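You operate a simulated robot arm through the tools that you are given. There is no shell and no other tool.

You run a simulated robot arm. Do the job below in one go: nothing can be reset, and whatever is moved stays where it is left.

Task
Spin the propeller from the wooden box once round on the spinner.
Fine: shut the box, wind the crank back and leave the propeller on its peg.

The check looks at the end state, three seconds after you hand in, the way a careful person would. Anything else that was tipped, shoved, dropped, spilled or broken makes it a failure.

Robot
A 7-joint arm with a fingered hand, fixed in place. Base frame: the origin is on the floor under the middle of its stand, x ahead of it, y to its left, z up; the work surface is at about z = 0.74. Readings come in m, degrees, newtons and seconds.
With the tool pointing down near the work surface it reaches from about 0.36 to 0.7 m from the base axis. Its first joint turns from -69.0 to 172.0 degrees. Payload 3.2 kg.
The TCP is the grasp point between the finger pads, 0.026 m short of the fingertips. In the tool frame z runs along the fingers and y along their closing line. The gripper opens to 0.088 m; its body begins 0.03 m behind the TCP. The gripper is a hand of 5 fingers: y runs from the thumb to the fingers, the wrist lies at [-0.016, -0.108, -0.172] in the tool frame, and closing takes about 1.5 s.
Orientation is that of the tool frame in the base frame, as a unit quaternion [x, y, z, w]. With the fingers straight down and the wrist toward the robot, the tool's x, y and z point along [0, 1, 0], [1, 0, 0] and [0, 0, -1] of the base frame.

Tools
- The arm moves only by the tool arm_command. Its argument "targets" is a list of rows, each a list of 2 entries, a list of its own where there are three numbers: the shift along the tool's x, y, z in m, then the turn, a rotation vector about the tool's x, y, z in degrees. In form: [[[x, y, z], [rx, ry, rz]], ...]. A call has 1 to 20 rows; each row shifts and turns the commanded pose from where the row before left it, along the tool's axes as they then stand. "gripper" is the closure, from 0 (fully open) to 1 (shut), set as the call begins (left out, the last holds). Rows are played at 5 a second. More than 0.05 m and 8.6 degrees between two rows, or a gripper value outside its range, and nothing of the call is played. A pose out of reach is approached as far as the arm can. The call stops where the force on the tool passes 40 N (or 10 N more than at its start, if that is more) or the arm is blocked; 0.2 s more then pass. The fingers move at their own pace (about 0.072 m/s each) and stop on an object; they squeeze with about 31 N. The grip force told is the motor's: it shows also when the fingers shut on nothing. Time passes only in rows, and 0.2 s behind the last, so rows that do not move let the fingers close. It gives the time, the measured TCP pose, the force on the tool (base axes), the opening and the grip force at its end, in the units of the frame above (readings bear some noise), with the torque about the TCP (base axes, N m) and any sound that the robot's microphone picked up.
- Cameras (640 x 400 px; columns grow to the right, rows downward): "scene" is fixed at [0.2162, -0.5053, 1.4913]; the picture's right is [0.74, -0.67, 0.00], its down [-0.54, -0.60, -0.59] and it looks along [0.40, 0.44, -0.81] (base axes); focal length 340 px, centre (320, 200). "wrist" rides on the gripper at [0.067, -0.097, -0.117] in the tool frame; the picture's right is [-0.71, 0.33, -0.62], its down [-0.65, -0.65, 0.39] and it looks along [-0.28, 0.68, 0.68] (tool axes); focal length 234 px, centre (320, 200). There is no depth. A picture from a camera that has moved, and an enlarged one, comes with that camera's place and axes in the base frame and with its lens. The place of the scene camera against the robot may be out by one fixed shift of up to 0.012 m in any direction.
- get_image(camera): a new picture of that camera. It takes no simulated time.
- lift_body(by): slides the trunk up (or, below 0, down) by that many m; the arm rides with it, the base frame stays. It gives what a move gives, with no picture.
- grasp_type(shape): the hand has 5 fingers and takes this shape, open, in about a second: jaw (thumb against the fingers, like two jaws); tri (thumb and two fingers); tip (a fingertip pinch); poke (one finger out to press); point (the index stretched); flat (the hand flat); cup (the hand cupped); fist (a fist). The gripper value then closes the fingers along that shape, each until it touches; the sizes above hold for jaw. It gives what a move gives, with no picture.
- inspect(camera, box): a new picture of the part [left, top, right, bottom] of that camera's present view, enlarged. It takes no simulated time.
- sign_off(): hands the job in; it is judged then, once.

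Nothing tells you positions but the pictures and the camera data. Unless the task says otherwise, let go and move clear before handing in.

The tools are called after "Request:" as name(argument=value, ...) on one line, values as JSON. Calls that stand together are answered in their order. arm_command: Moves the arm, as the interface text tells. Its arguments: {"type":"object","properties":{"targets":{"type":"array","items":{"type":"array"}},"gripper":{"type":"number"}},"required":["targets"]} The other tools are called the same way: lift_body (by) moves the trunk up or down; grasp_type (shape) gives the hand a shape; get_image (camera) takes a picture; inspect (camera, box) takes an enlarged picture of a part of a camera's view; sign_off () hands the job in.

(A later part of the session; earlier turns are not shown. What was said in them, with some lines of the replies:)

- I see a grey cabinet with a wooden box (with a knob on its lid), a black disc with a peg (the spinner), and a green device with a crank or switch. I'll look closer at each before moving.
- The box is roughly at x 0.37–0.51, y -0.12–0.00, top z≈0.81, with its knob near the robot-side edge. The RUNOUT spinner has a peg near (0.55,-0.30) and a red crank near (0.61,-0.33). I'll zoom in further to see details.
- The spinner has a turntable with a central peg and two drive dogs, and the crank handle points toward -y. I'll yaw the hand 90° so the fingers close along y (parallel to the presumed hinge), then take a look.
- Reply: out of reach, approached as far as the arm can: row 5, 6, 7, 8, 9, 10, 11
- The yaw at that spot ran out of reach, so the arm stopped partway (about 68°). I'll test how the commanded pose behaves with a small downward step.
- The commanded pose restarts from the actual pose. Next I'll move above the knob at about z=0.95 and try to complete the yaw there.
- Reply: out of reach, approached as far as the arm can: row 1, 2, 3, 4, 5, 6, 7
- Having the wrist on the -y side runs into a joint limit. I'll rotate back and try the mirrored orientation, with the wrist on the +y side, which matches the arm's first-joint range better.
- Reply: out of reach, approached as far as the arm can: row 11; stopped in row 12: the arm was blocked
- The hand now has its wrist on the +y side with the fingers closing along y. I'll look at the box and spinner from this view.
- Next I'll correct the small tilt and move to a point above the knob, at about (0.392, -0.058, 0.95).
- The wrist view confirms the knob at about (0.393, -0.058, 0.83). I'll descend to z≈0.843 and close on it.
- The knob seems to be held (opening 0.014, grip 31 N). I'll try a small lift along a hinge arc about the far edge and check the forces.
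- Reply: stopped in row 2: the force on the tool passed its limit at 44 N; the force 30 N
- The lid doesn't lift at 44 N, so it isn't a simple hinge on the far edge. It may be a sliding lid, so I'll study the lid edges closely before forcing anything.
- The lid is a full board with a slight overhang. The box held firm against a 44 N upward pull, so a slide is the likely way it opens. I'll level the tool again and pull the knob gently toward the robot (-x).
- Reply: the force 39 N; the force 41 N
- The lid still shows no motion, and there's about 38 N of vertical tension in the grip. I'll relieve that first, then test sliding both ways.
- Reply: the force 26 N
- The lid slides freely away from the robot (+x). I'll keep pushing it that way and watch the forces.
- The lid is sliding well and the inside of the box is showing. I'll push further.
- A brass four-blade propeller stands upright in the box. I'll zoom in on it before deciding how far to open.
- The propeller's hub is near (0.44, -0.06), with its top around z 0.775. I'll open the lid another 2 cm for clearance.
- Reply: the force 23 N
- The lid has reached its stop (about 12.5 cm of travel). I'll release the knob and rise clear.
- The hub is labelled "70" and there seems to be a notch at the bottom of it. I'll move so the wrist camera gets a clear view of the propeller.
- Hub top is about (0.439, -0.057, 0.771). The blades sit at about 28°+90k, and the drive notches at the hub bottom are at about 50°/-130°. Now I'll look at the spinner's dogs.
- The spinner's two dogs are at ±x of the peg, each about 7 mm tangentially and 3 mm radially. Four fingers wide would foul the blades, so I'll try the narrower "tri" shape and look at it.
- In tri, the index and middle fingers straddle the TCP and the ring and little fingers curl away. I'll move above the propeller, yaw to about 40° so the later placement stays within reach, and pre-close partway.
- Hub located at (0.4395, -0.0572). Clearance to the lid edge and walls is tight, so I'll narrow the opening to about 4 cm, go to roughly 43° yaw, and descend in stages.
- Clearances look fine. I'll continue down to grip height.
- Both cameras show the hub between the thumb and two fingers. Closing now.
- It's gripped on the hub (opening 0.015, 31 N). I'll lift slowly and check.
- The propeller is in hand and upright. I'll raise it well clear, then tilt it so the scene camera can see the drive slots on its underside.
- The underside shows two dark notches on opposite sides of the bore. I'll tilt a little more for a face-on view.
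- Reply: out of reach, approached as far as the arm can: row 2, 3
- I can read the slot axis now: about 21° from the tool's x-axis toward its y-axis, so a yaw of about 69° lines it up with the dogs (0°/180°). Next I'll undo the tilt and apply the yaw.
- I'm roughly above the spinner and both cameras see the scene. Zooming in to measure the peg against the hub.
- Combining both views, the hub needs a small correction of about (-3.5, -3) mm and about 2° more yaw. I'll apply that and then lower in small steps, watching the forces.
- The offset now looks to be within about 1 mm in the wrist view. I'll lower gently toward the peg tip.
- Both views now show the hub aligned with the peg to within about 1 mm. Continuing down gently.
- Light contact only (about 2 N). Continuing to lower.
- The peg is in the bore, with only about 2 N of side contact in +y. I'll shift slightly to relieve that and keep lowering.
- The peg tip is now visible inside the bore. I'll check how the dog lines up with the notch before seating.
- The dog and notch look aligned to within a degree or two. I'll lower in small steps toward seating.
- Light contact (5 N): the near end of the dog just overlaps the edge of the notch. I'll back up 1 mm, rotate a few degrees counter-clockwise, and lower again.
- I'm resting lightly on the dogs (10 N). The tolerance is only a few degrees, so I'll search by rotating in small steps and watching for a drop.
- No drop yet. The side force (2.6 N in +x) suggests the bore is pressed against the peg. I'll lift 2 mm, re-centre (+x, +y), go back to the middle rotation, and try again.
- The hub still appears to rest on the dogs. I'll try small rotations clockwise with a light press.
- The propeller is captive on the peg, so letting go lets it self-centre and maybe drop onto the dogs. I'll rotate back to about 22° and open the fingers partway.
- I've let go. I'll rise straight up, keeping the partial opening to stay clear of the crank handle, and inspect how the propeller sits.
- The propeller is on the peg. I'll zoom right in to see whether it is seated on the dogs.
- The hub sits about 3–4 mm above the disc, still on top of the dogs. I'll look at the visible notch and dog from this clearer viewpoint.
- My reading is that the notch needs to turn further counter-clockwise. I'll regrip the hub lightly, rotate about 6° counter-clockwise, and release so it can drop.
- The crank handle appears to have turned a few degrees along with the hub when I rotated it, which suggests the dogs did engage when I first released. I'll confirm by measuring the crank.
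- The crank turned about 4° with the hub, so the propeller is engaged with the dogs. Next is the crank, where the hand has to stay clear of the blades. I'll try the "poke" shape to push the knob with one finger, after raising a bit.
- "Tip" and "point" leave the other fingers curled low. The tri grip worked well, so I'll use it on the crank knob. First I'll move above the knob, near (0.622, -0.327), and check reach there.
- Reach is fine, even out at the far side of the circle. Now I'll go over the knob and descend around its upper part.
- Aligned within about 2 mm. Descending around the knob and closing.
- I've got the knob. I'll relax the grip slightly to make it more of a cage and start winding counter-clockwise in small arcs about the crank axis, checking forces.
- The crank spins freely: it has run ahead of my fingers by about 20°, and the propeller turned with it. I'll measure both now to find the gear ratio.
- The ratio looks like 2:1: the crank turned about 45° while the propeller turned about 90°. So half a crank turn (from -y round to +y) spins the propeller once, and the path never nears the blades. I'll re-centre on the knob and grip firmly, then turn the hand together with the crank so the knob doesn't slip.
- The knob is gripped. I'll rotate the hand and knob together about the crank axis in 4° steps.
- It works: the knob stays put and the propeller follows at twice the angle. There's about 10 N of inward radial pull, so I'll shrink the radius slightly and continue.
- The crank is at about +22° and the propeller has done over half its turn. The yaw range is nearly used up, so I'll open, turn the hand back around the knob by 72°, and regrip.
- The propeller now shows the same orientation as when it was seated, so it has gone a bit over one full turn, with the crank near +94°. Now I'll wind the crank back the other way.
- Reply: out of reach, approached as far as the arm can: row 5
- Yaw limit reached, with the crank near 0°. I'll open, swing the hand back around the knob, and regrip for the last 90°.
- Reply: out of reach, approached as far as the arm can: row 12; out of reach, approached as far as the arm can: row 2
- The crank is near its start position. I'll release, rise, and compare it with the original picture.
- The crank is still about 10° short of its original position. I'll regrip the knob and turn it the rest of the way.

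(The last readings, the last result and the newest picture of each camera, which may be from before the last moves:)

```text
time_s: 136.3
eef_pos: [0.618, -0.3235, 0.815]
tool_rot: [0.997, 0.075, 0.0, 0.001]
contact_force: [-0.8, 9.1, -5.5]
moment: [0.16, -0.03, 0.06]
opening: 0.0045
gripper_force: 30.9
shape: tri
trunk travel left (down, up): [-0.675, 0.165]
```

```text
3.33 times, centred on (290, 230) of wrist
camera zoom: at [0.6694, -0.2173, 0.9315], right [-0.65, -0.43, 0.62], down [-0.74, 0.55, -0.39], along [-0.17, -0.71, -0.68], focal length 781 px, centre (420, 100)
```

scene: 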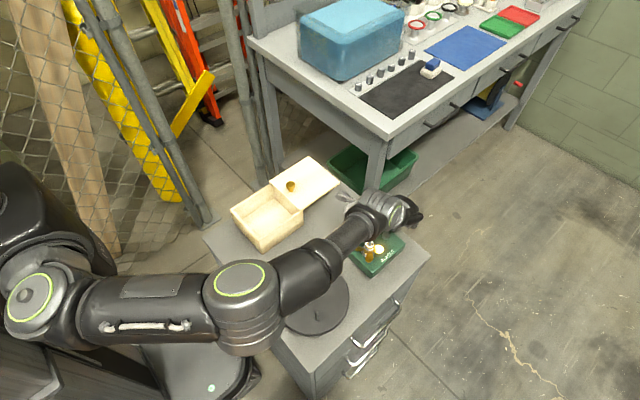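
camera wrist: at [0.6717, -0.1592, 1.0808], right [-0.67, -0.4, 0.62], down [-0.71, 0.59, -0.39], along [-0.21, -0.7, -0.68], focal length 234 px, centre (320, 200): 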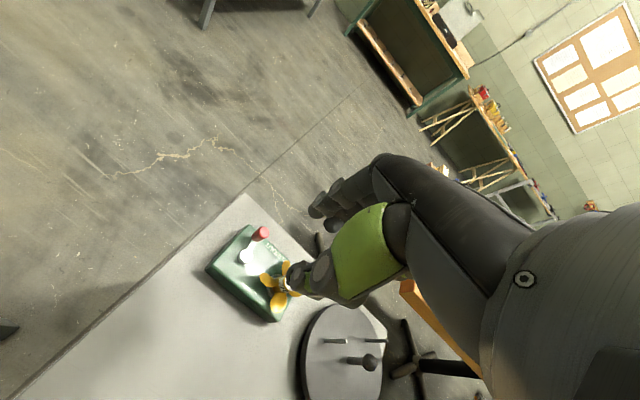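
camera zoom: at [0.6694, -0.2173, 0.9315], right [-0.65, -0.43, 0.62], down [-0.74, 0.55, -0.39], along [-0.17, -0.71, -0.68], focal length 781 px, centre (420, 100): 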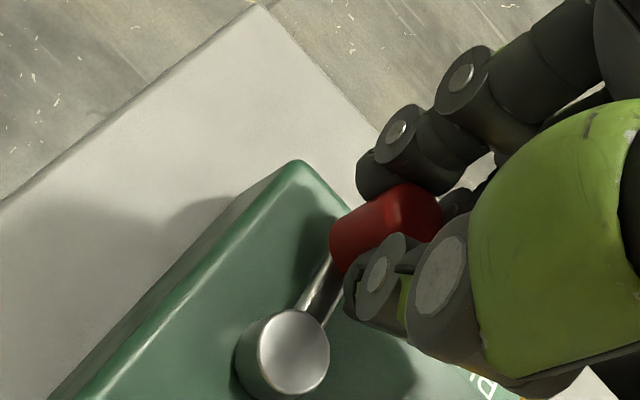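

Request:
arm_command(targets=[[[-0.0016, -0.0006, 0], [0, 0, 1.5]], [[-0.0016, -0.0006, 0], [0, 0, 1.5]], [[0, 0, 0], [0, 0, 0]], [[0, 0, 0], [0, 0, 0]]])

Request:
arm_command(targets=[[[0, 0, 0], [0, 0, 0]], [[0, 0, 0], [0, 0, 0]], [[0, 0, 0], [0, 0, 0]], [[0, 0, 0], [0, 0, 0]]], gripper=0.55)

Request:
arm_command(targets=[[[0, 0, -0.01], [0, 0, 0]], [[0, 0, -0.02], [0, 0, 0]], [[0, 0, -0.03], [0, 0, 0]], [[0, 0, -0.03], [0, 0, 0]], [[0, -0.03, -0.03], [0, 0, 0]], [[0, -0.03, -0.03], [0, 0, 0]], [[0, 0, 0], [0, 0, 0]]])

Request:
inspect(camera="scene", box=[352, 225, 402, 257])

Request:
inspect(camera="scene", box=[345, 220, 410, 280])

```text
time_s: 137.3
eef_pos: [0.6164, -0.3238, 0.8158]
tool_rot: [0.999, 0.049, 0.0, 0.0]
contact_force: [1.7, 9.4, -3.9]
moment: [0.17, -0.05, -0.02]
opening: 0.0049
gripper_force: 30.8
shape: tri
trunk travel left (down, up): [-0.675, 0.165]
```

```text
time_s: 138.3
eef_pos: [0.6155, -0.3247, 0.8161]
tool_rot: [0.999, 0.049, 0.002, 0.002]
contact_force: [-0.7, 0.3, 0.2]
moment: [-0.02, -0.02, 0.0]
opening: 0.0391
gripper_force: 0.1
shape: tri
trunk travel left (down, up): [-0.675, 0.165]
```

```text
time_s: 139.9
eef_pos: [0.6099, -0.265, 0.9658]
tool_rot: [0.999, 0.049, 0.001, 0.0]
contact_force: [-1.0, 0.3, -0.3]
moment: [-0.01, -0.02, 0.04]
opening: 0.0393
gripper_force: 0.0
shape: tri
trunk travel left (down, up): [-0.675, 0.165]
```

```text
12.50 times, centred on (377, 241) of scene
camera zoom: at [0.2162, -0.5053, 1.4913], right [0.74, -0.67, 0.0], down [-0.54, -0.6, -0.59], along [0.4, 0.44, -0.81], focal length 4250 px, centre (-392, -312)
```

zoom: 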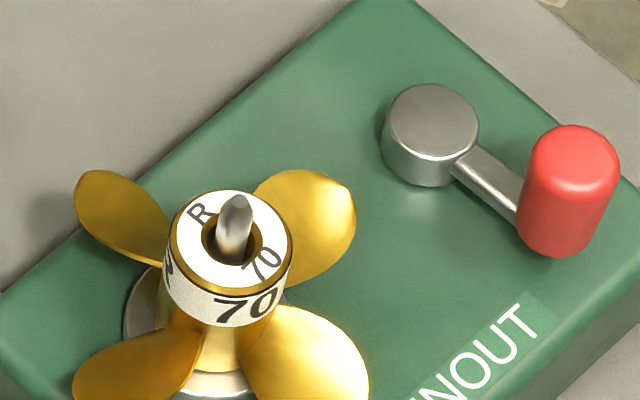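

```text
6.67 times, centred on (378, 250) of scene
camera zoom: at [0.2162, -0.5053, 1.4913], right [0.74, -0.67, 0.0], down [-0.54, -0.6, -0.59], along [0.4, 0.44, -0.81], focal length 2267 px, centre (-63, -133)
```

zoom: 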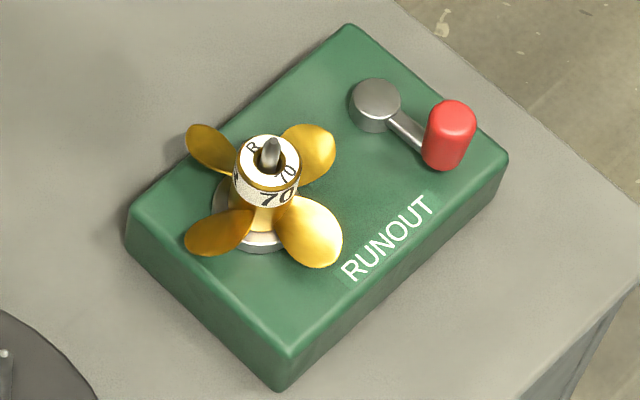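

The crank is back within about a degree of its original position, and the propeller is on its peg. Now I'll shut the box: back to jaw shape and over the lid knob.

Request:
grasp_type(shape="jaw")

Request:
arm_command(targets=[[[-0.0123, -0.0359, -0.005], [0, 0, 0]], [[-0.0123, -0.0359, 0], [0, 0, 0]], [[-0.0123, -0.0359, 0], [0, 0, 0]], [[-0.0123, -0.0359, 0], [0, 0, 0]], [[-0.0123, -0.0359, 0], [0, 0, 0]], [[-0.0123, -0.0359, 0], [0, 0, 0]], [[0, 0, 0], [0, 0, 5.6]], [[0, 0, 0], [0, 0, 0]]], gripper=0)

Request:
get_image(camera="wrist")

Request:
get_image(camera="scene")

```text
time_s: 140.8
eef_pos: [0.6089, -0.2647, 0.9649]
tool_rot: [0.999, 0.048, 0.001, 0.0]
contact_force: [-0.5, 0.1, 0.1]
moment: [-0.01, 0.0, 0.02]
opening: 0.0877
gripper_force: 0.0
shape: jaw
trunk travel left (down, up): [-0.675, 0.165]
```

```text
time_s: 142.7
eef_pos: [0.5127, -0.0573, 0.97]
tool_rot: [1.0, -0.001, 0.001, 0.0]
contact_force: [-0.9, -0.1, -0.3]
moment: [0.0, 0.03, 0.01]
opening: 0.0878
gripper_force: 0.1
shape: jaw
trunk travel left (down, up): [-0.675, 0.165]
```

```text
taken
camera wrist: at [0.579, 0.0407, 1.0862], right [-0.71, -0.33, 0.62], down [-0.65, 0.65, -0.39], along [-0.28, -0.68, -0.68], focal length 234 px, centre (320, 200)
```

wrist: 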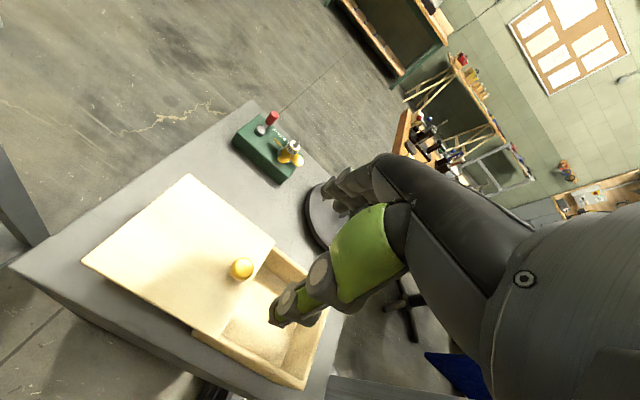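

```text
taken
```

scene: 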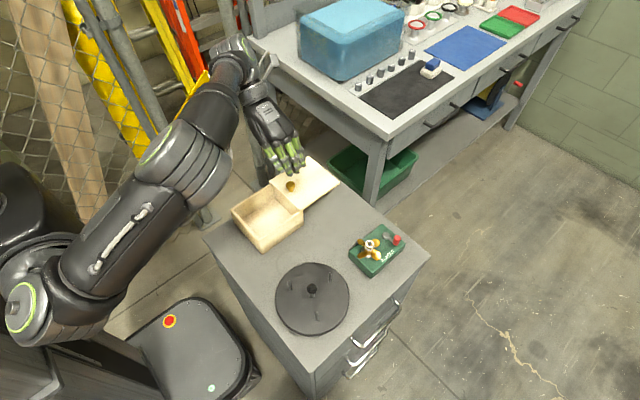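

Request:
arm_command(targets=[[[0.0035, 0.001, 0.03], [0, 0, 0]], [[0, 0, 0.03], [0, 0, 0]], [[0, 0, 0.03], [0, 0, 0]], [[0, 0, 0.022], [0, 0, 0]], [[0, 0, 0.014], [0, 0, 0]], [[0, 0, 0], [0, 0, 0]]])

Request:
inspect(camera="wrist", box=[200, 150, 440, 350])

Request:
inspect(camera="scene", box=[220, 140, 350, 255])

```text
time_s: 144.1
eef_pos: [0.5152, -0.0595, 0.8428]
tool_rot: [1.0, 0.0, 0.001, 0.0]
contact_force: [0.0, -0.1, 0.3]
moment: [-0.01, 0.02, 0.0]
opening: 0.0876
gripper_force: 0.1
shape: jaw
trunk travel left (down, up): [-0.675, 0.165]
```

```text
2.00 times, centred on (320, 250) of wrist
camera zoom: at [0.5832, 0.0386, 0.96], right [-0.71, -0.33, 0.62], down [-0.65, 0.65, -0.39], along [-0.28, -0.68, -0.68], focal length 468 px, centre (320, 100)
```

zoom: 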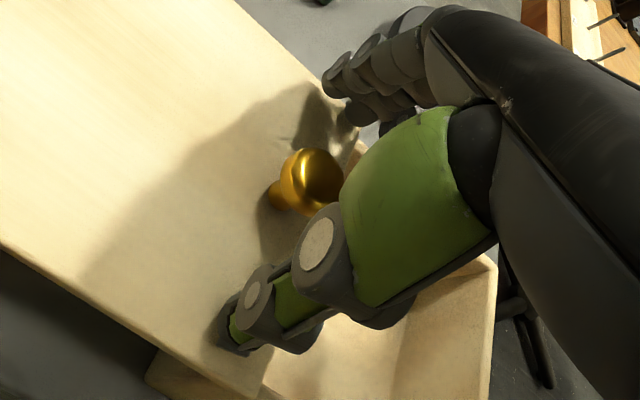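

```text
3.48 times, centred on (285, 198) of scene
camera zoom: at [0.2162, -0.5053, 1.4913], right [0.74, -0.67, 0.0], down [-0.54, -0.6, -0.59], along [0.4, 0.44, -0.81], focal length 1183 px, centre (442, 209)
```

zoom: 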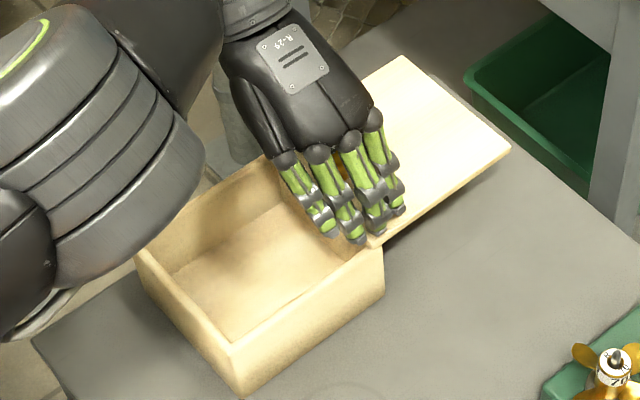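

The knob is between the thumb and fingers. Closing and then sliding the lid back.

Request:
arm_command(targets=[[[0, 0, 0.001], [0, 0, 0]], [[0, 0, 0], [0, 0, 0]], [[0, 0, 0], [0, 0, 0]], [[0, 0, 0], [0, 0, 0]], [[0, 0, 0], [0, 0, 0]], [[0, 0, 0], [0, 0, 0]], [[0, 0, 0], [0, 0, 0]], [[0, 0, 0], [0, 0, 0]], [[0, 0, 0], [0, 0, 0]]], gripper=1)

Request:
arm_command(targets=[[[-0.005, 0, 0], [0, 0, 0]], [[-0.005, 0, 0], [0, 0, 0]], [[-0.006, 0, 0], [0, 0, 0]], [[-0.006, 0, 0], [0, 0, 0]], [[-0.006, 0, 0], [0, 0, 0]], [[0, 0, 0], [0, 0, 0]]])

Request:
inspect(camera="scene", box=[220, 140, 350, 255])

```text
time_s: 146.1
eef_pos: [0.5163, -0.0566, 0.8417]
tool_rot: [1.0, 0.001, -0.001, 0.0]
contact_force: [-0.3, 13.4, -2.9]
moment: [0.23, -0.03, -0.11]
opening: 0.0194
gripper_force: 30.9
shape: jaw
trunk travel left (down, up): [-0.675, 0.165]
```

```text
time_s: 147.4
eef_pos: [0.4904, -0.0564, 0.8415]
tool_rot: [1.0, 0.001, 0.0, 0.002]
contact_force: [-1.3, 13.8, -2.1]
moment: [0.27, -0.02, -0.12]
opening: 0.0197
gripper_force: 30.7
shape: jaw
trunk travel left (down, up): [-0.675, 0.165]
```

```text
3.48 times, centred on (285, 198) of scene
camera zoom: at [0.2162, -0.5053, 1.4913], right [0.74, -0.67, 0.0], down [-0.54, -0.6, -0.59], along [0.4, 0.44, -0.81], focal length 1183 px, centre (442, 209)
```

zoom: 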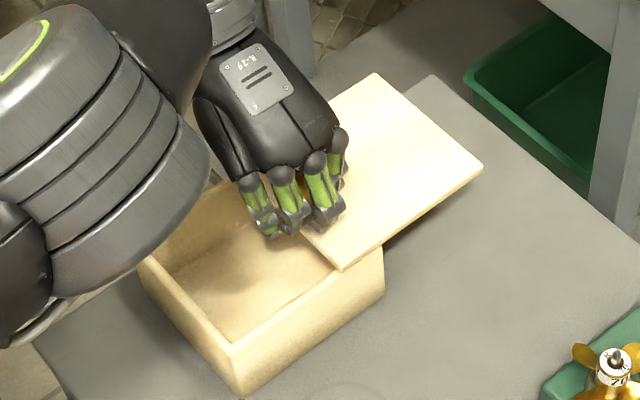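

Request:
arm_command(targets=[[[-0.008, 0, 0], [0, 0, 0]], [[-0.008, 0, 0], [0, 0, 0]], [[-0.008, 0, 0], [0, 0, 0]], [[-0.008, 0, 0], [0, 0, 0]], [[-0.008, 0, 0], [0, 0, 0]], [[-0.008, 0, 0], [0, 0, 0]], [[-0.008, 0, 0], [0, 0, 0]], [[-0.008, 0, 0], [0, 0, 0]], [[-0.008, 0, 0], [0, 0, 0]], [[-0.008, 0, 0], [0, 0, 0]], [[0, 0, 0], [0, 0, 0]]])

Request:
inspect(camera="scene", box=[190, 130, 320, 255])

```text
time_s: 149.8
eef_pos: [0.4086, -0.057, 0.8421]
tool_rot: [1.0, 0.0, -0.001, 0.002]
contact_force: [-0.3, 14.0, -2.2]
moment: [0.27, 0.0, -0.09]
opening: 0.0191
gripper_force: 30.9
shape: jaw
trunk travel left (down, up): [-0.675, 0.165]
```

```text
3.20 times, centred on (255, 192) of scene
camera zoom: at [0.2162, -0.5053, 1.4913], right [0.74, -0.67, 0.0], down [-0.54, -0.6, -0.59], along [0.4, 0.44, -0.81], focal length 1088 px, centre (528, 224)
```

zoom: 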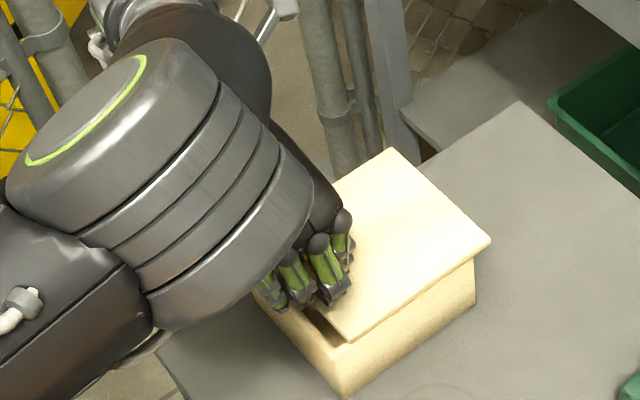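

About 1.5 cm left. Closing slowly until it meets its stop.

Request:
arm_command(targets=[[[-0.004, 0, 0], [0, 0, 0]], [[-0.004, 0, 0], [0, 0, 0]], [[-0.003, 0, 0], [0, 0, 0]], [[-0.003, 0, 0], [0, 0, 0]], [[-0.002, 0, 0], [0, 0, 0]], [[-0.002, 0, 0], [0, 0, 0]], [[0, 0, 0], [0, 0, 0]]])

Request:
inspect(camera="scene", box=[190, 130, 320, 255])

```text
time_s: 151.4
eef_pos: [0.3907, -0.0564, 0.8416]
tool_rot: [1.0, 0.0, 0.001, 0.001]
contact_force: [4.3, 12.9, 1.1]
moment: [0.35, -0.1, -0.08]
opening: 0.0193
gripper_force: 31.4
shape: jaw
trunk travel left (down, up): [-0.675, 0.165]
```

```text
3.20 times, centred on (255, 192) of scene
camera zoom: at [0.2162, -0.5053, 1.4913], right [0.74, -0.67, 0.0], down [-0.54, -0.6, -0.59], along [0.4, 0.44, -0.81], focal length 1088 px, centre (528, 224)
```

zoom: 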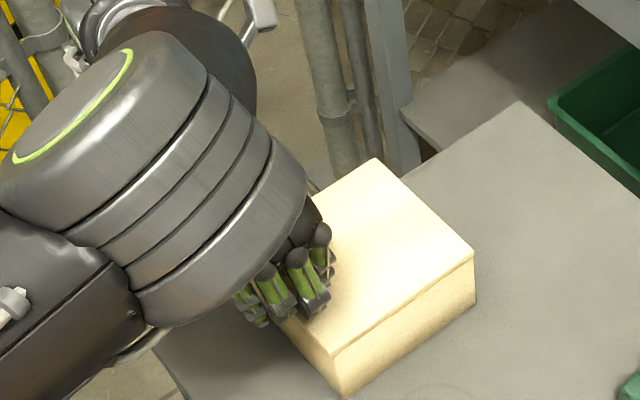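

Request:
arm_command(targets=[[[-0.002, 0, 0], [0, 0, 0]], [[-0.002, 0, 0], [0, 0, 0]], [[0, 0, 0], [0, 0, 0]]])

Request:
arm_command(targets=[[[0.001, 0, 0], [0, 0, 0]], [[0, 0, 0], [0, 0, 0]], [[0, 0, 0], [0, 0, 0]], [[0, 0, 0], [0, 0, 0]], [[0, 0, 0], [0, 0, 0]], [[0, 0, 0], [0, 0, 0]], [[0, 0, 0], [0, 0, 0]]], gripper=0)

Request:
arm_command(targets=[[[0, 0, -0.01], [0, 0, 0]], [[0, 0, -0.02], [0, 0, 0]], [[0, 0, -0.03], [0, 0, 0]], [[0, 0, -0.04], [0, 0, 0]], [[0, 0, -0.04], [0, 0, 0]], [[0, -0.03, -0.04], [0, 0, 0]], [[0, -0.03, -0.04], [0, 0, 0]], [[0, 0, 0], [0, 0, 0]]])

Request:
get_image(camera="scene")

Request:
inspect(camera="scene", box=[210, 160, 330, 260])

Request:
inspect(camera="scene", box=[345, 220, 410, 280])

```text
time_s: 152.2
eef_pos: [0.3883, -0.057, 0.8425]
tool_rot: [1.0, 0.0, 0.003, 0.001]
contact_force: [16.1, 13.6, 7.0]
moment: [0.53, -0.24, -0.01]
opening: 0.0192
gripper_force: 30.9
shape: jaw
trunk travel left (down, up): [-0.675, 0.165]
```

```text
time_s: 153.8
eef_pos: [0.388, -0.0598, 0.8413]
tool_rot: [1.0, 0.0, 0.001, 0.0]
contact_force: [0.2, -0.6, 0.5]
moment: [-0.02, 0.01, 0.0]
opening: 0.0876
gripper_force: 0.1
shape: jaw
trunk travel left (down, up): [-0.675, 0.165]
```

```text
time_s: 155.7
eef_pos: [0.3895, 0.0017, 1.0626]
tool_rot: [1.0, 0.001, -0.001, 0.0]
contact_force: [0.8, -0.8, -0.5]
moment: [0.0, 0.01, -0.02]
opening: 0.088
gripper_force: 0.1
shape: jaw
trunk travel left (down, up): [-0.675, 0.165]
```

```text
taken
```

scene: 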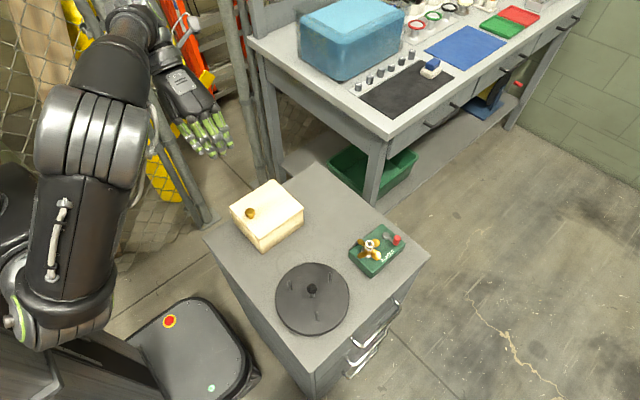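

```text
4.00 times, centred on (270, 210) of scene
camera zoom: at [0.2162, -0.5053, 1.4913], right [0.74, -0.67, 0.0], down [-0.54, -0.6, -0.59], along [0.4, 0.44, -0.81], focal length 1360 px, centre (520, 160)
```

zoom: 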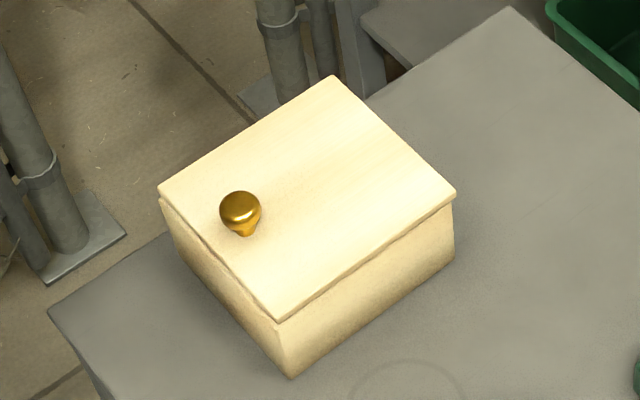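

```text
6.67 times, centred on (378, 250) of scene
camera zoom: at [0.2162, -0.5053, 1.4913], right [0.74, -0.67, 0.0], down [-0.54, -0.6, -0.59], along [0.4, 0.44, -0.81], focal length 2267 px, centre (-63, -133)
```

zoom: 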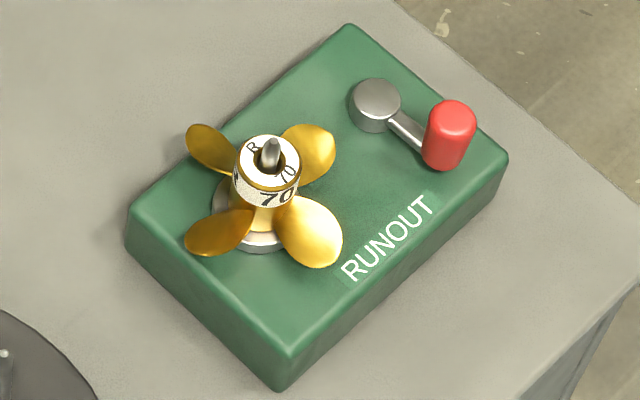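

The lid may be 2–3 mm short of where it started. I'll compare using exactly the same crop as the original.

Request:
inspect(camera="scene", box=[225, 175, 310, 255])

Request:
get_image(camera="wrist")

Request:
inspect(camera="scene", box=[225, 200, 285, 255])

```text
5.00 times, centred on (268, 215) of scene
camera zoom: at [0.2162, -0.5053, 1.4913], right [0.74, -0.67, 0.0], down [-0.54, -0.6, -0.59], along [0.4, 0.44, -0.81], focal length 1700 px, centre (582, 125)
```

zoom: 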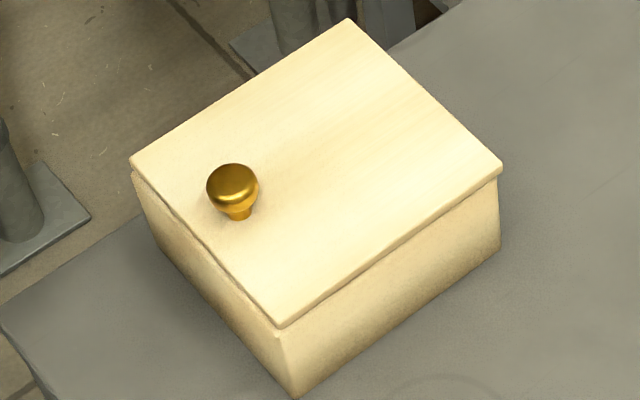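

```text
taken
camera wrist: at [0.4575, 0.0992, 1.1789], right [-0.71, -0.33, 0.62], down [-0.65, 0.65, -0.39], along [-0.28, -0.68, -0.68], focal length 234 px, centre (320, 200)
```

wrist: 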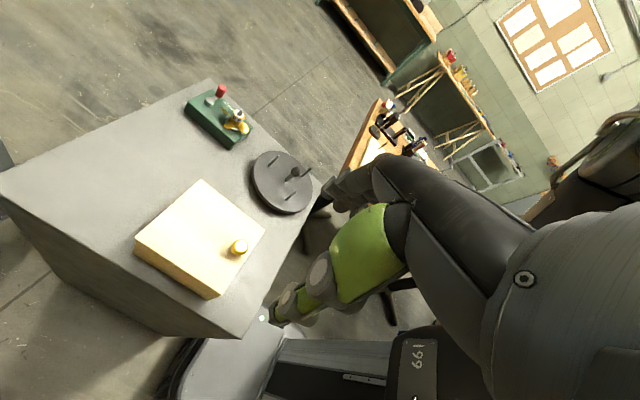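

```text
7.27 times, centred on (255, 228) of scene
camera zoom: at [0.2162, -0.5053, 1.4913], right [0.74, -0.67, 0.0], down [-0.54, -0.6, -0.59], along [0.4, 0.44, -0.81], focal length 2473 px, centre (793, 0)
```

zoom: 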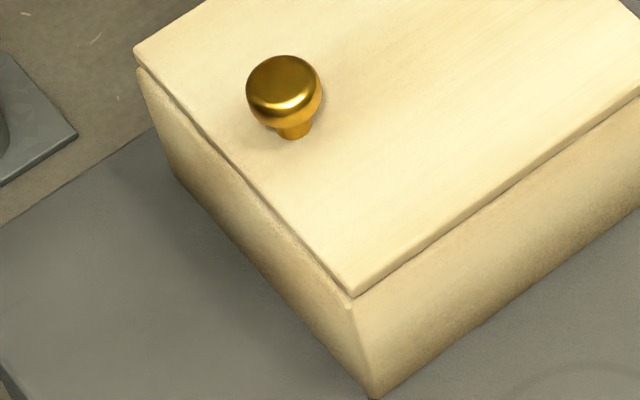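

The lid was closed, but releasing the grip nudged it back about 3 mm. I'll turn the hand so the fingers sit on the far side of the knob and draw it shut with open fingers (no squeeze), so releasing can't move it.

Request:
arm_command(targets=[[[0, 0, 0], [0, 0, -8.2]], [[0, 0, 0], [0, 0, -8.2]], [[0, 0, 0], [0, 0, -8.2]], [[0, 0, 0], [0, 0, -8.2]], [[0, 0, 0], [0, 0, -8.2]], [[0, 0, 0], [0, 0, -8.2]], [[0, 0, 0], [0, 0, -8.2]], [[0, 0, 0], [0, 0, -8.2]], [[0, 0, 0], [0, 0, -8.2]], [[0, 0, 0], [0, 0, -8.2]], [[0, 0, 0], [0, 0, -8]], [[0, 0, 0], [0, 0, 0]]], gripper=0.32)

Request:
get_image(camera="wrist")

```text
time_s: 158.2
eef_pos: [0.3881, 0.0009, 1.0635]
tool_rot: [0.706, 0.708, 0.0, 0.001]
contact_force: [0.1, 1.4, -0.6]
moment: [0.04, 0.01, 0.0]
opening: 0.0601
gripper_force: 0.1
shape: jaw
trunk travel left (down, up): [-0.675, 0.165]
```

```text
taken
camera wrist: at [0.2902, 0.068, 1.179], right [0.33, -0.71, 0.62], down [-0.65, -0.65, -0.39], along [0.68, -0.28, -0.68], focal length 234 px, centre (320, 200)
```

wrist: 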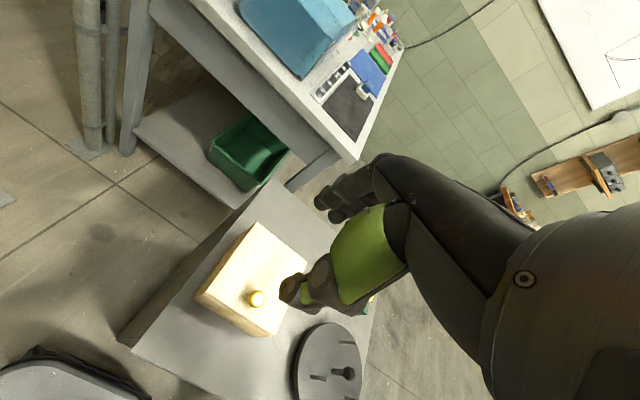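

Request:
arm_command(targets=[[[-0.03, -0.001, 0.02], [0, 0, 0]], [[-0.029, -0.001, 0.03], [0, 0, 0]], [[0, 0, 0.04], [0, 0, 0]], [[0, 0, 0.04], [0, 0, 0]], [[0, 0, 0.03], [0, 0, 0]], [[0, 0, 0], [0, 0, 0]]])

Request:
inspect(camera="wrist", box=[180, 170, 400, 350])

Request:
inspect(camera="scene", box=[190, 130, 320, 255])

```text
time_s: 159.7
eef_pos: [0.3917, -0.0583, 0.9031]
tool_rot: [0.708, 0.707, 0.0, 0.0]
contact_force: [-0.1, 0.1, 0.5]
moment: [0.03, 0.0, 0.02]
opening: 0.0601
gripper_force: 0.0
shape: jaw
out of reach, approached as far as the arm can: row 5
trunk travel left (down, up): [-0.675, 0.165]
```

```text
2.22 times, centred on (290, 260) of wrist
camera zoom: at [0.2938, 0.0089, 1.0198], right [0.33, -0.71, 0.62], down [-0.65, -0.65, -0.39], along [0.68, -0.28, -0.68], focal length 520 px, centre (387, 67)
```

zoom: 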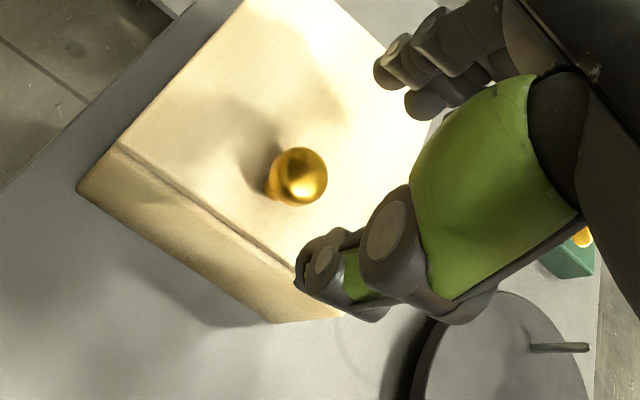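

```text
3.20 times, centred on (255, 192) of scene
camera zoom: at [0.2162, -0.5053, 1.4913], right [0.74, -0.67, 0.0], down [-0.54, -0.6, -0.59], along [0.4, 0.44, -0.81], focal length 1088 px, centre (528, 224)
```

zoom: 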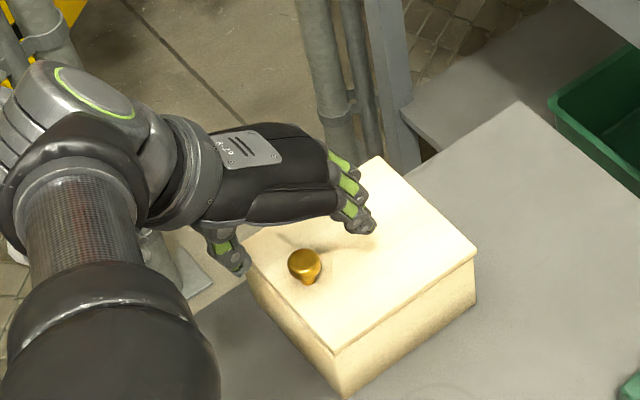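

The inner reach limit prevents that. Instead I'll close the hand, come down on the far (+x) side of the knob, and push it toward -x with the back of the thumb.

Request:
arm_command(targets=[[[0, 0.03, -0.02], [0, 0, 0]], [[0, 0.028, 0], [0, 0, 0]], [[0, 0, 0], [0, 0, 0]], [[0, 0, 0], [0, 0, 0]], [[0, 0, 0], [0, 0, 0]], [[0, 0, 0], [0, 0, 0]], [[0, 0, 0], [0, 0, 0]]], gripper=1)

Request:
inspect(camera="wrist", box=[180, 170, 400, 350])

Request:
inspect(camera="scene", box=[190, 130, 320, 255])

```text
time_s: 161.2
eef_pos: [0.4486, -0.0566, 0.9237]
tool_rot: [0.707, 0.707, 0.001, 0.001]
contact_force: [-0.6, -0.2, -0.1]
moment: [0.01, -0.02, -0.02]
opening: 0.0
gripper_force: 31.3
shape: jaw
trunk travel left (down, up): [-0.675, 0.165]
```

```text
2.22 times, centred on (290, 260) of wrist
camera zoom: at [0.3502, 0.0103, 1.04], right [0.33, -0.71, 0.62], down [-0.65, -0.65, -0.39], along [0.68, -0.28, -0.68], focal length 520 px, centre (387, 67)
```

zoom: 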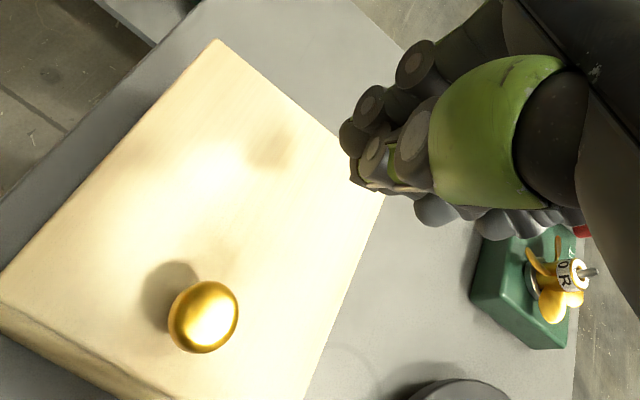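

```text
3.20 times, centred on (255, 192) of scene
camera zoom: at [0.2162, -0.5053, 1.4913], right [0.74, -0.67, 0.0], down [-0.54, -0.6, -0.59], along [0.4, 0.44, -0.81], focal length 1088 px, centre (528, 224)
```

zoom: 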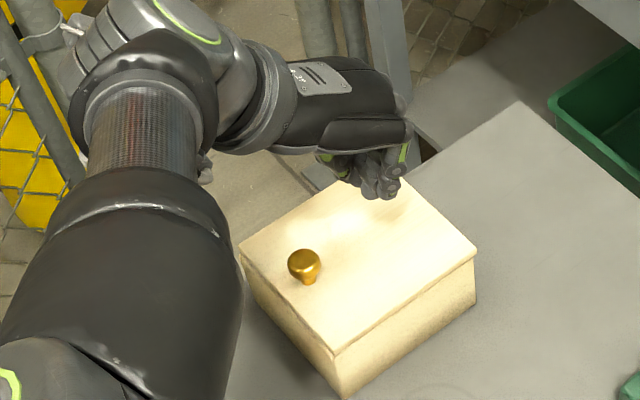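

Request:
arm_command(targets=[[[-0.001, 0, 0.03], [0, 0, 0]], [[0, 0, 0.025], [0, 0, 0]], [[0, 0, 0.015], [0, 0, 0]], [[0, 0, 0.006], [0, 0, 0]], [[0, 0, 0], [0, 0, 0]]])

Request:
inspect(camera="wrist", box=[180, 170, 400, 350])

Request:
inspect(camera="scene", box=[190, 130, 320, 255])

```text
time_s: 162.4
eef_pos: [0.4479, -0.0578, 0.8461]
tool_rot: [0.707, 0.707, 0.0, 0.0]
contact_force: [-0.4, 0.3, -0.4]
moment: [0.04, -0.01, -0.01]
opening: 0.0
gripper_force: 30.7
shape: jaw
trunk travel left (down, up): [-0.675, 0.165]
```

```text
2.22 times, centred on (290, 260) of wrist
camera zoom: at [0.3504, 0.0086, 0.9626], right [0.33, -0.71, 0.62], down [-0.65, -0.65, -0.39], along [0.68, -0.28, -0.68], focal length 520 px, centre (387, 67)
```

zoom: 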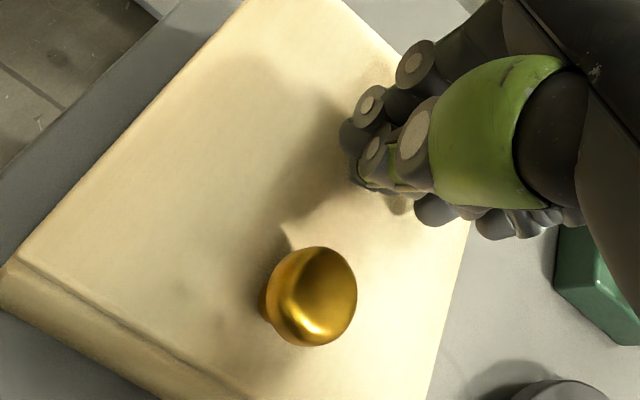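

```text
3.20 times, centred on (255, 192) of scene
camera zoom: at [0.2162, -0.5053, 1.4913], right [0.74, -0.67, 0.0], down [-0.54, -0.6, -0.59], along [0.4, 0.44, -0.81], focal length 1088 px, centre (528, 224)
```

zoom: 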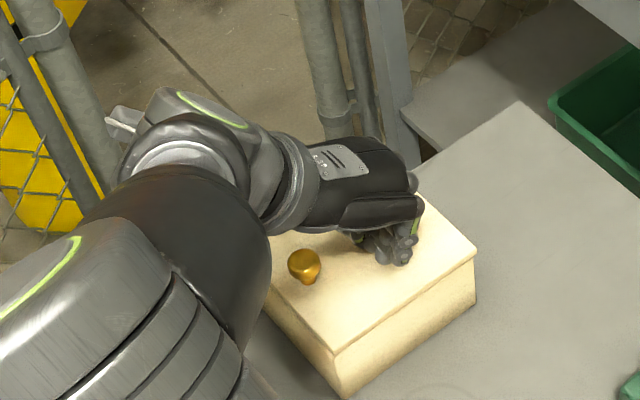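

Request:
arm_command(targets=[[[0, -0.004, 0.003], [0, 0, 0]], [[0, -0.004, 0], [0, 0, 0]], [[0, -0.003, 0], [0, 0, 0]], [[0, 0, 0], [0, 0, 0]]])

Request:
inspect(camera="wrist", box=[220, 170, 400, 330])

```text
time_s: 163.4
eef_pos: [0.4376, -0.057, 0.8437]
tool_rot: [0.707, 0.707, 0.0, 0.0]
contact_force: [-0.7, -0.1, 0.0]
moment: [0.01, -0.01, 0.0]
opening: 0.0
gripper_force: 30.8
shape: jaw
trunk travel left (down, up): [-0.675, 0.165]
```

```text
2.50 times, centred on (310, 250) of wrist
camera zoom: at [0.3399, 0.009, 0.9607], right [0.33, -0.71, 0.62], down [-0.65, -0.65, -0.39], along [0.68, -0.28, -0.68], focal length 585 px, centre (345, 75)
```

zoom: 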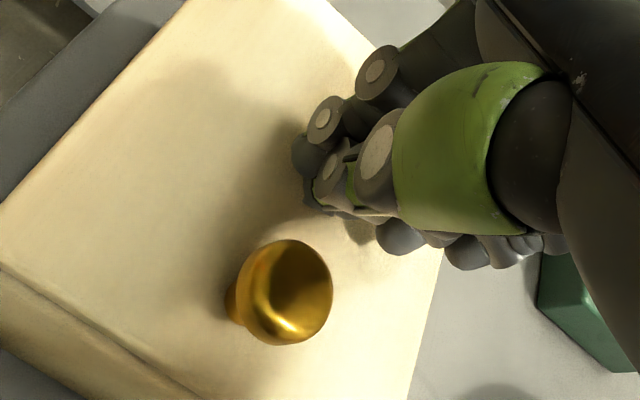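

Still a gap to the knob and no contact force. I'll continue pushing in small steps.

Request:
arm_command(targets=[[[0, -0.003, 0], [0, 0, 0]], [[0, -0.003, 0], [0, 0, 0]], [[0, -0.003, 0], [0, 0, 0]], [[0, 0, 0], [0, 0, 0]]])

Request:
inspect(camera="wrist", box=[220, 170, 400, 330])

Request:
inspect(camera="scene", box=[225, 175, 310, 255])

```text
time_s: 164.4
eef_pos: [0.428, -0.0569, 0.8436]
tool_rot: [0.707, 0.707, 0.001, 0.001]
contact_force: [2.1, -0.5, 6.3]
moment: [-0.08, -0.08, 0.01]
opening: 0.0
gripper_force: 30.9
shape: jaw
trunk travel left (down, up): [-0.675, 0.165]
```

```text
2.50 times, centred on (310, 250) of wrist
camera zoom: at [0.3307, 0.0095, 0.96], right [0.33, -0.71, 0.63], down [-0.65, -0.65, -0.39], along [0.68, -0.28, -0.68], focal length 585 px, centre (345, 75)
```

zoom: 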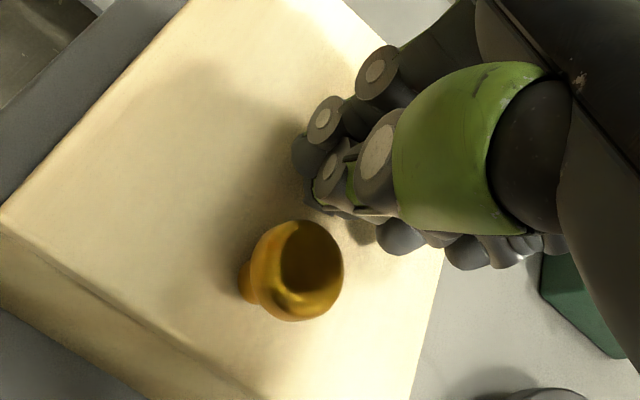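

```text
5.00 times, centred on (268, 215) of scene
camera zoom: at [0.2162, -0.5053, 1.4913], right [0.74, -0.67, 0.0], down [-0.54, -0.6, -0.59], along [0.4, 0.44, -0.81], focal length 1700 px, centre (582, 125)
```

zoom: 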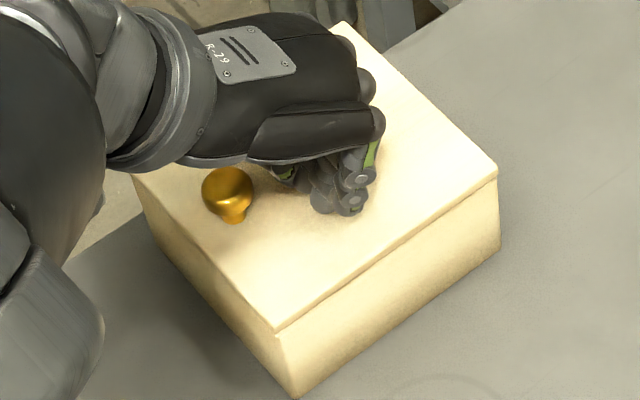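

The lid now matches its original closed position. I'll push one more millimetre, then lift straight up so friction doesn't drag it back.

Request:
arm_command(targets=[[[0, -0.0015, 0], [0, 0, 0]], [[0, 0, 0], [0, 0, 0]]])

Request:
arm_command(targets=[[[0, 0, -0.003], [0, 0, 0]], [[0, 0, -0.006], [0, 0, 0]], [[0, 0, -0.01], [0, 0, 0]], [[0, 0, -0.02], [0, 0, 0]], [[0, 0, -0.03], [0, 0, 0]], [[0, 0, -0.03], [0, 0, 0]], [[0, 0, 0], [0, 0, 0]]])

Request:
inspect(camera="scene", box=[225, 175, 310, 255])

Request:
inspect(camera="wrist", box=[100, 170, 380, 380])

```text
time_s: 165.1
eef_pos: [0.4261, -0.0569, 0.8439]
tool_rot: [0.705, 0.709, 0.0, 0.001]
contact_force: [1.6, -0.1, 4.5]
moment: [-0.03, -0.03, 0.05]
opening: 0.0
gripper_force: 30.8
shape: jaw
trunk travel left (down, up): [-0.675, 0.165]
```

```text
time_s: 166.7
eef_pos: [0.4262, -0.0591, 0.9444]
tool_rot: [0.707, 0.708, 0.0, 0.0]
contact_force: [-1.2, 0.8, 0.3]
moment: [-0.02, -0.02, -0.01]
opening: 0.0
gripper_force: 30.7
shape: jaw
trunk travel left (down, up): [-0.675, 0.165]
```

```text
5.00 times, centred on (268, 215) of scene
camera zoom: at [0.2162, -0.5053, 1.4913], right [0.74, -0.67, 0.0], down [-0.54, -0.6, -0.59], along [0.4, 0.44, -0.81], focal length 1700 px, centre (582, 125)
```

zoom: 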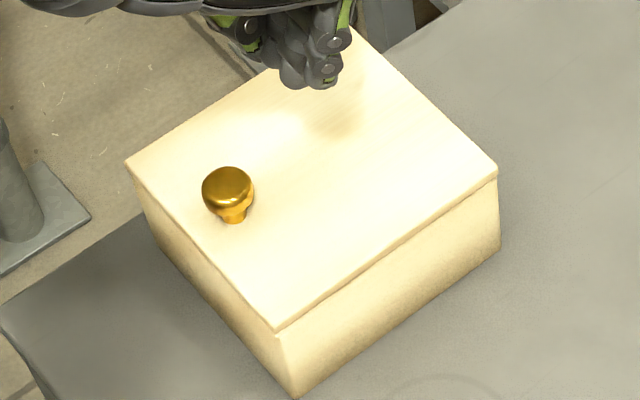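

```text
1.90 times, centred on (240, 275) of wrist
camera zoom: at [0.3291, 0.0074, 1.0598], right [0.33, -0.71, 0.62], down [-0.65, -0.65, -0.39], along [0.68, -0.28, -0.68], focal length 446 px, centre (472, 57)
```

zoom: 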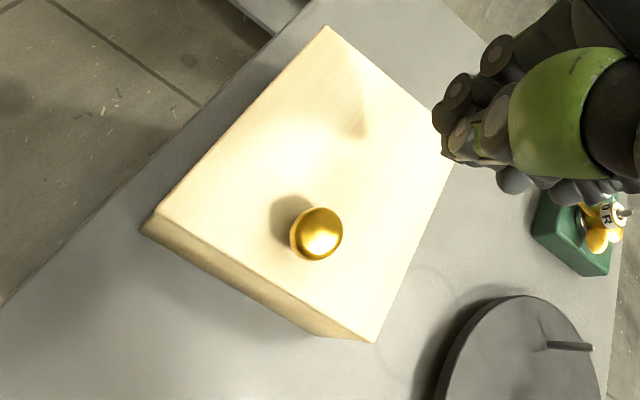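

The lid is fully shut and matches the original image. I'll back the hand away, then do a last check of the spinner and surroundings.

Request:
arm_command(targets=[[[0.03, 0, -0.03], [0, 0, 0]], [[0.03, 0, -0.03], [0, 0, 0]], [[0.03, 0, -0.03], [0, 0, 0]], [[0, 0, -0.03], [0, 0, 0]], [[0, 0, 0], [0, 0, 0]], [[0, 0, 0], [0, 0, 0]]], gripper=0)

Request:
get_image(camera="scene")

Request:
inspect(camera="scene", box=[352, 225, 402, 257])

Request:
inspect(camera="scene", box=[364, 244, 380, 258])

Request:
inspect(camera="scene", box=[260, 210, 420, 350])

```text
time_s: 168.1
eef_pos: [0.4254, 0.0307, 1.0637]
tool_rot: [0.706, 0.708, 0.0, 0.001]
contact_force: [-0.1, 0.2, 0.3]
moment: [0.02, 0.03, 0.0]
opening: 0.0879
gripper_force: 0.1
shape: jaw
trunk travel left (down, up): [-0.675, 0.165]
```

```text
taken
```

scene: 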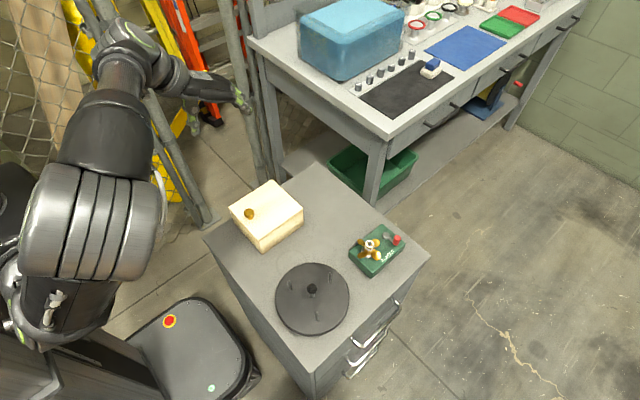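

```text
12.50 times, centred on (377, 241) of scene
camera zoom: at [0.2162, -0.5053, 1.4913], right [0.74, -0.67, 0.0], down [-0.54, -0.6, -0.59], along [0.4, 0.44, -0.81], focal length 4250 px, centre (-392, -312)
```

zoom: 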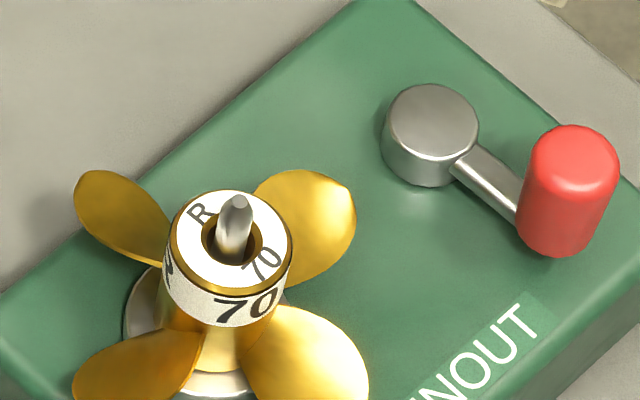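

```text
16.00 times, centred on (372, 251) of scene
camera zoom: at [0.2162, -0.5053, 1.4913], right [0.74, -0.67, 0.0], down [-0.54, -0.6, -0.59], along [0.4, 0.44, -0.81], focal length 5440 px, centre (-512, -616)
```

zoom: 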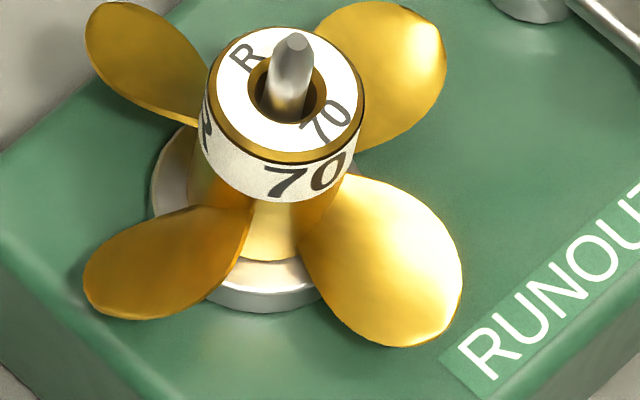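

```text
2.86 times, centred on (340, 280) of scene
camera zoom: at [0.2162, -0.5053, 1.4913], right [0.74, -0.67, 0.0], down [-0.54, -0.6, -0.59], along [0.4, 0.44, -0.81], focal length 972 px, centre (263, -29)
```

zoom: 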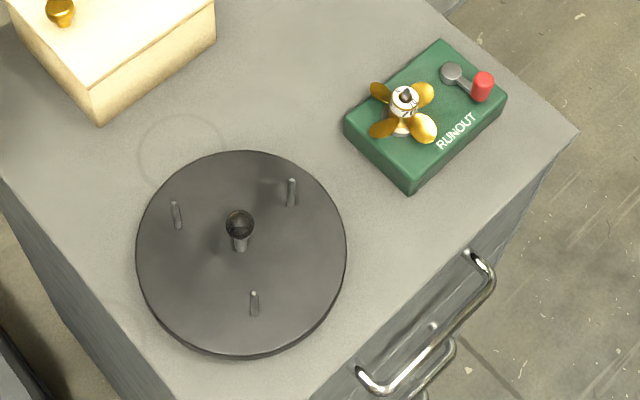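

The box is shut, the crank is back where it started, and the propeller sits upright on the spinner's peg after one full turn. The black turntable is undisturbed and the hand is clear, so I'm handing in.

Request:
sign_off()

```text
The job is handed in.
```

I spun the propeller once round on the RUNOUT spinner and handed the job in. The result of the check hasn't come back.

- **Propeller:** I put it on the spinner's peg and turned the crank half a turn, which spins the propeller twice as far, so it made slightly more than one full turn. It is still upright on that peg. I took "its peg" to mean the spinner's peg, not one of the three pegs on the black turntable. I judged that it is seated on the drive lugs mainly because it turned with the crank. The camera measurements of its height were less certain.
- **Crank:** I wound it back to within about a degree of where it started.
- **Box:** The lid slides instead of lifting. It is shut and matches its position in the first picture. I had to push it closed again because letting go of the knob first moved it back about 3 mm.

Nothing else on the cabinet looks moved. The hand is open and clear.
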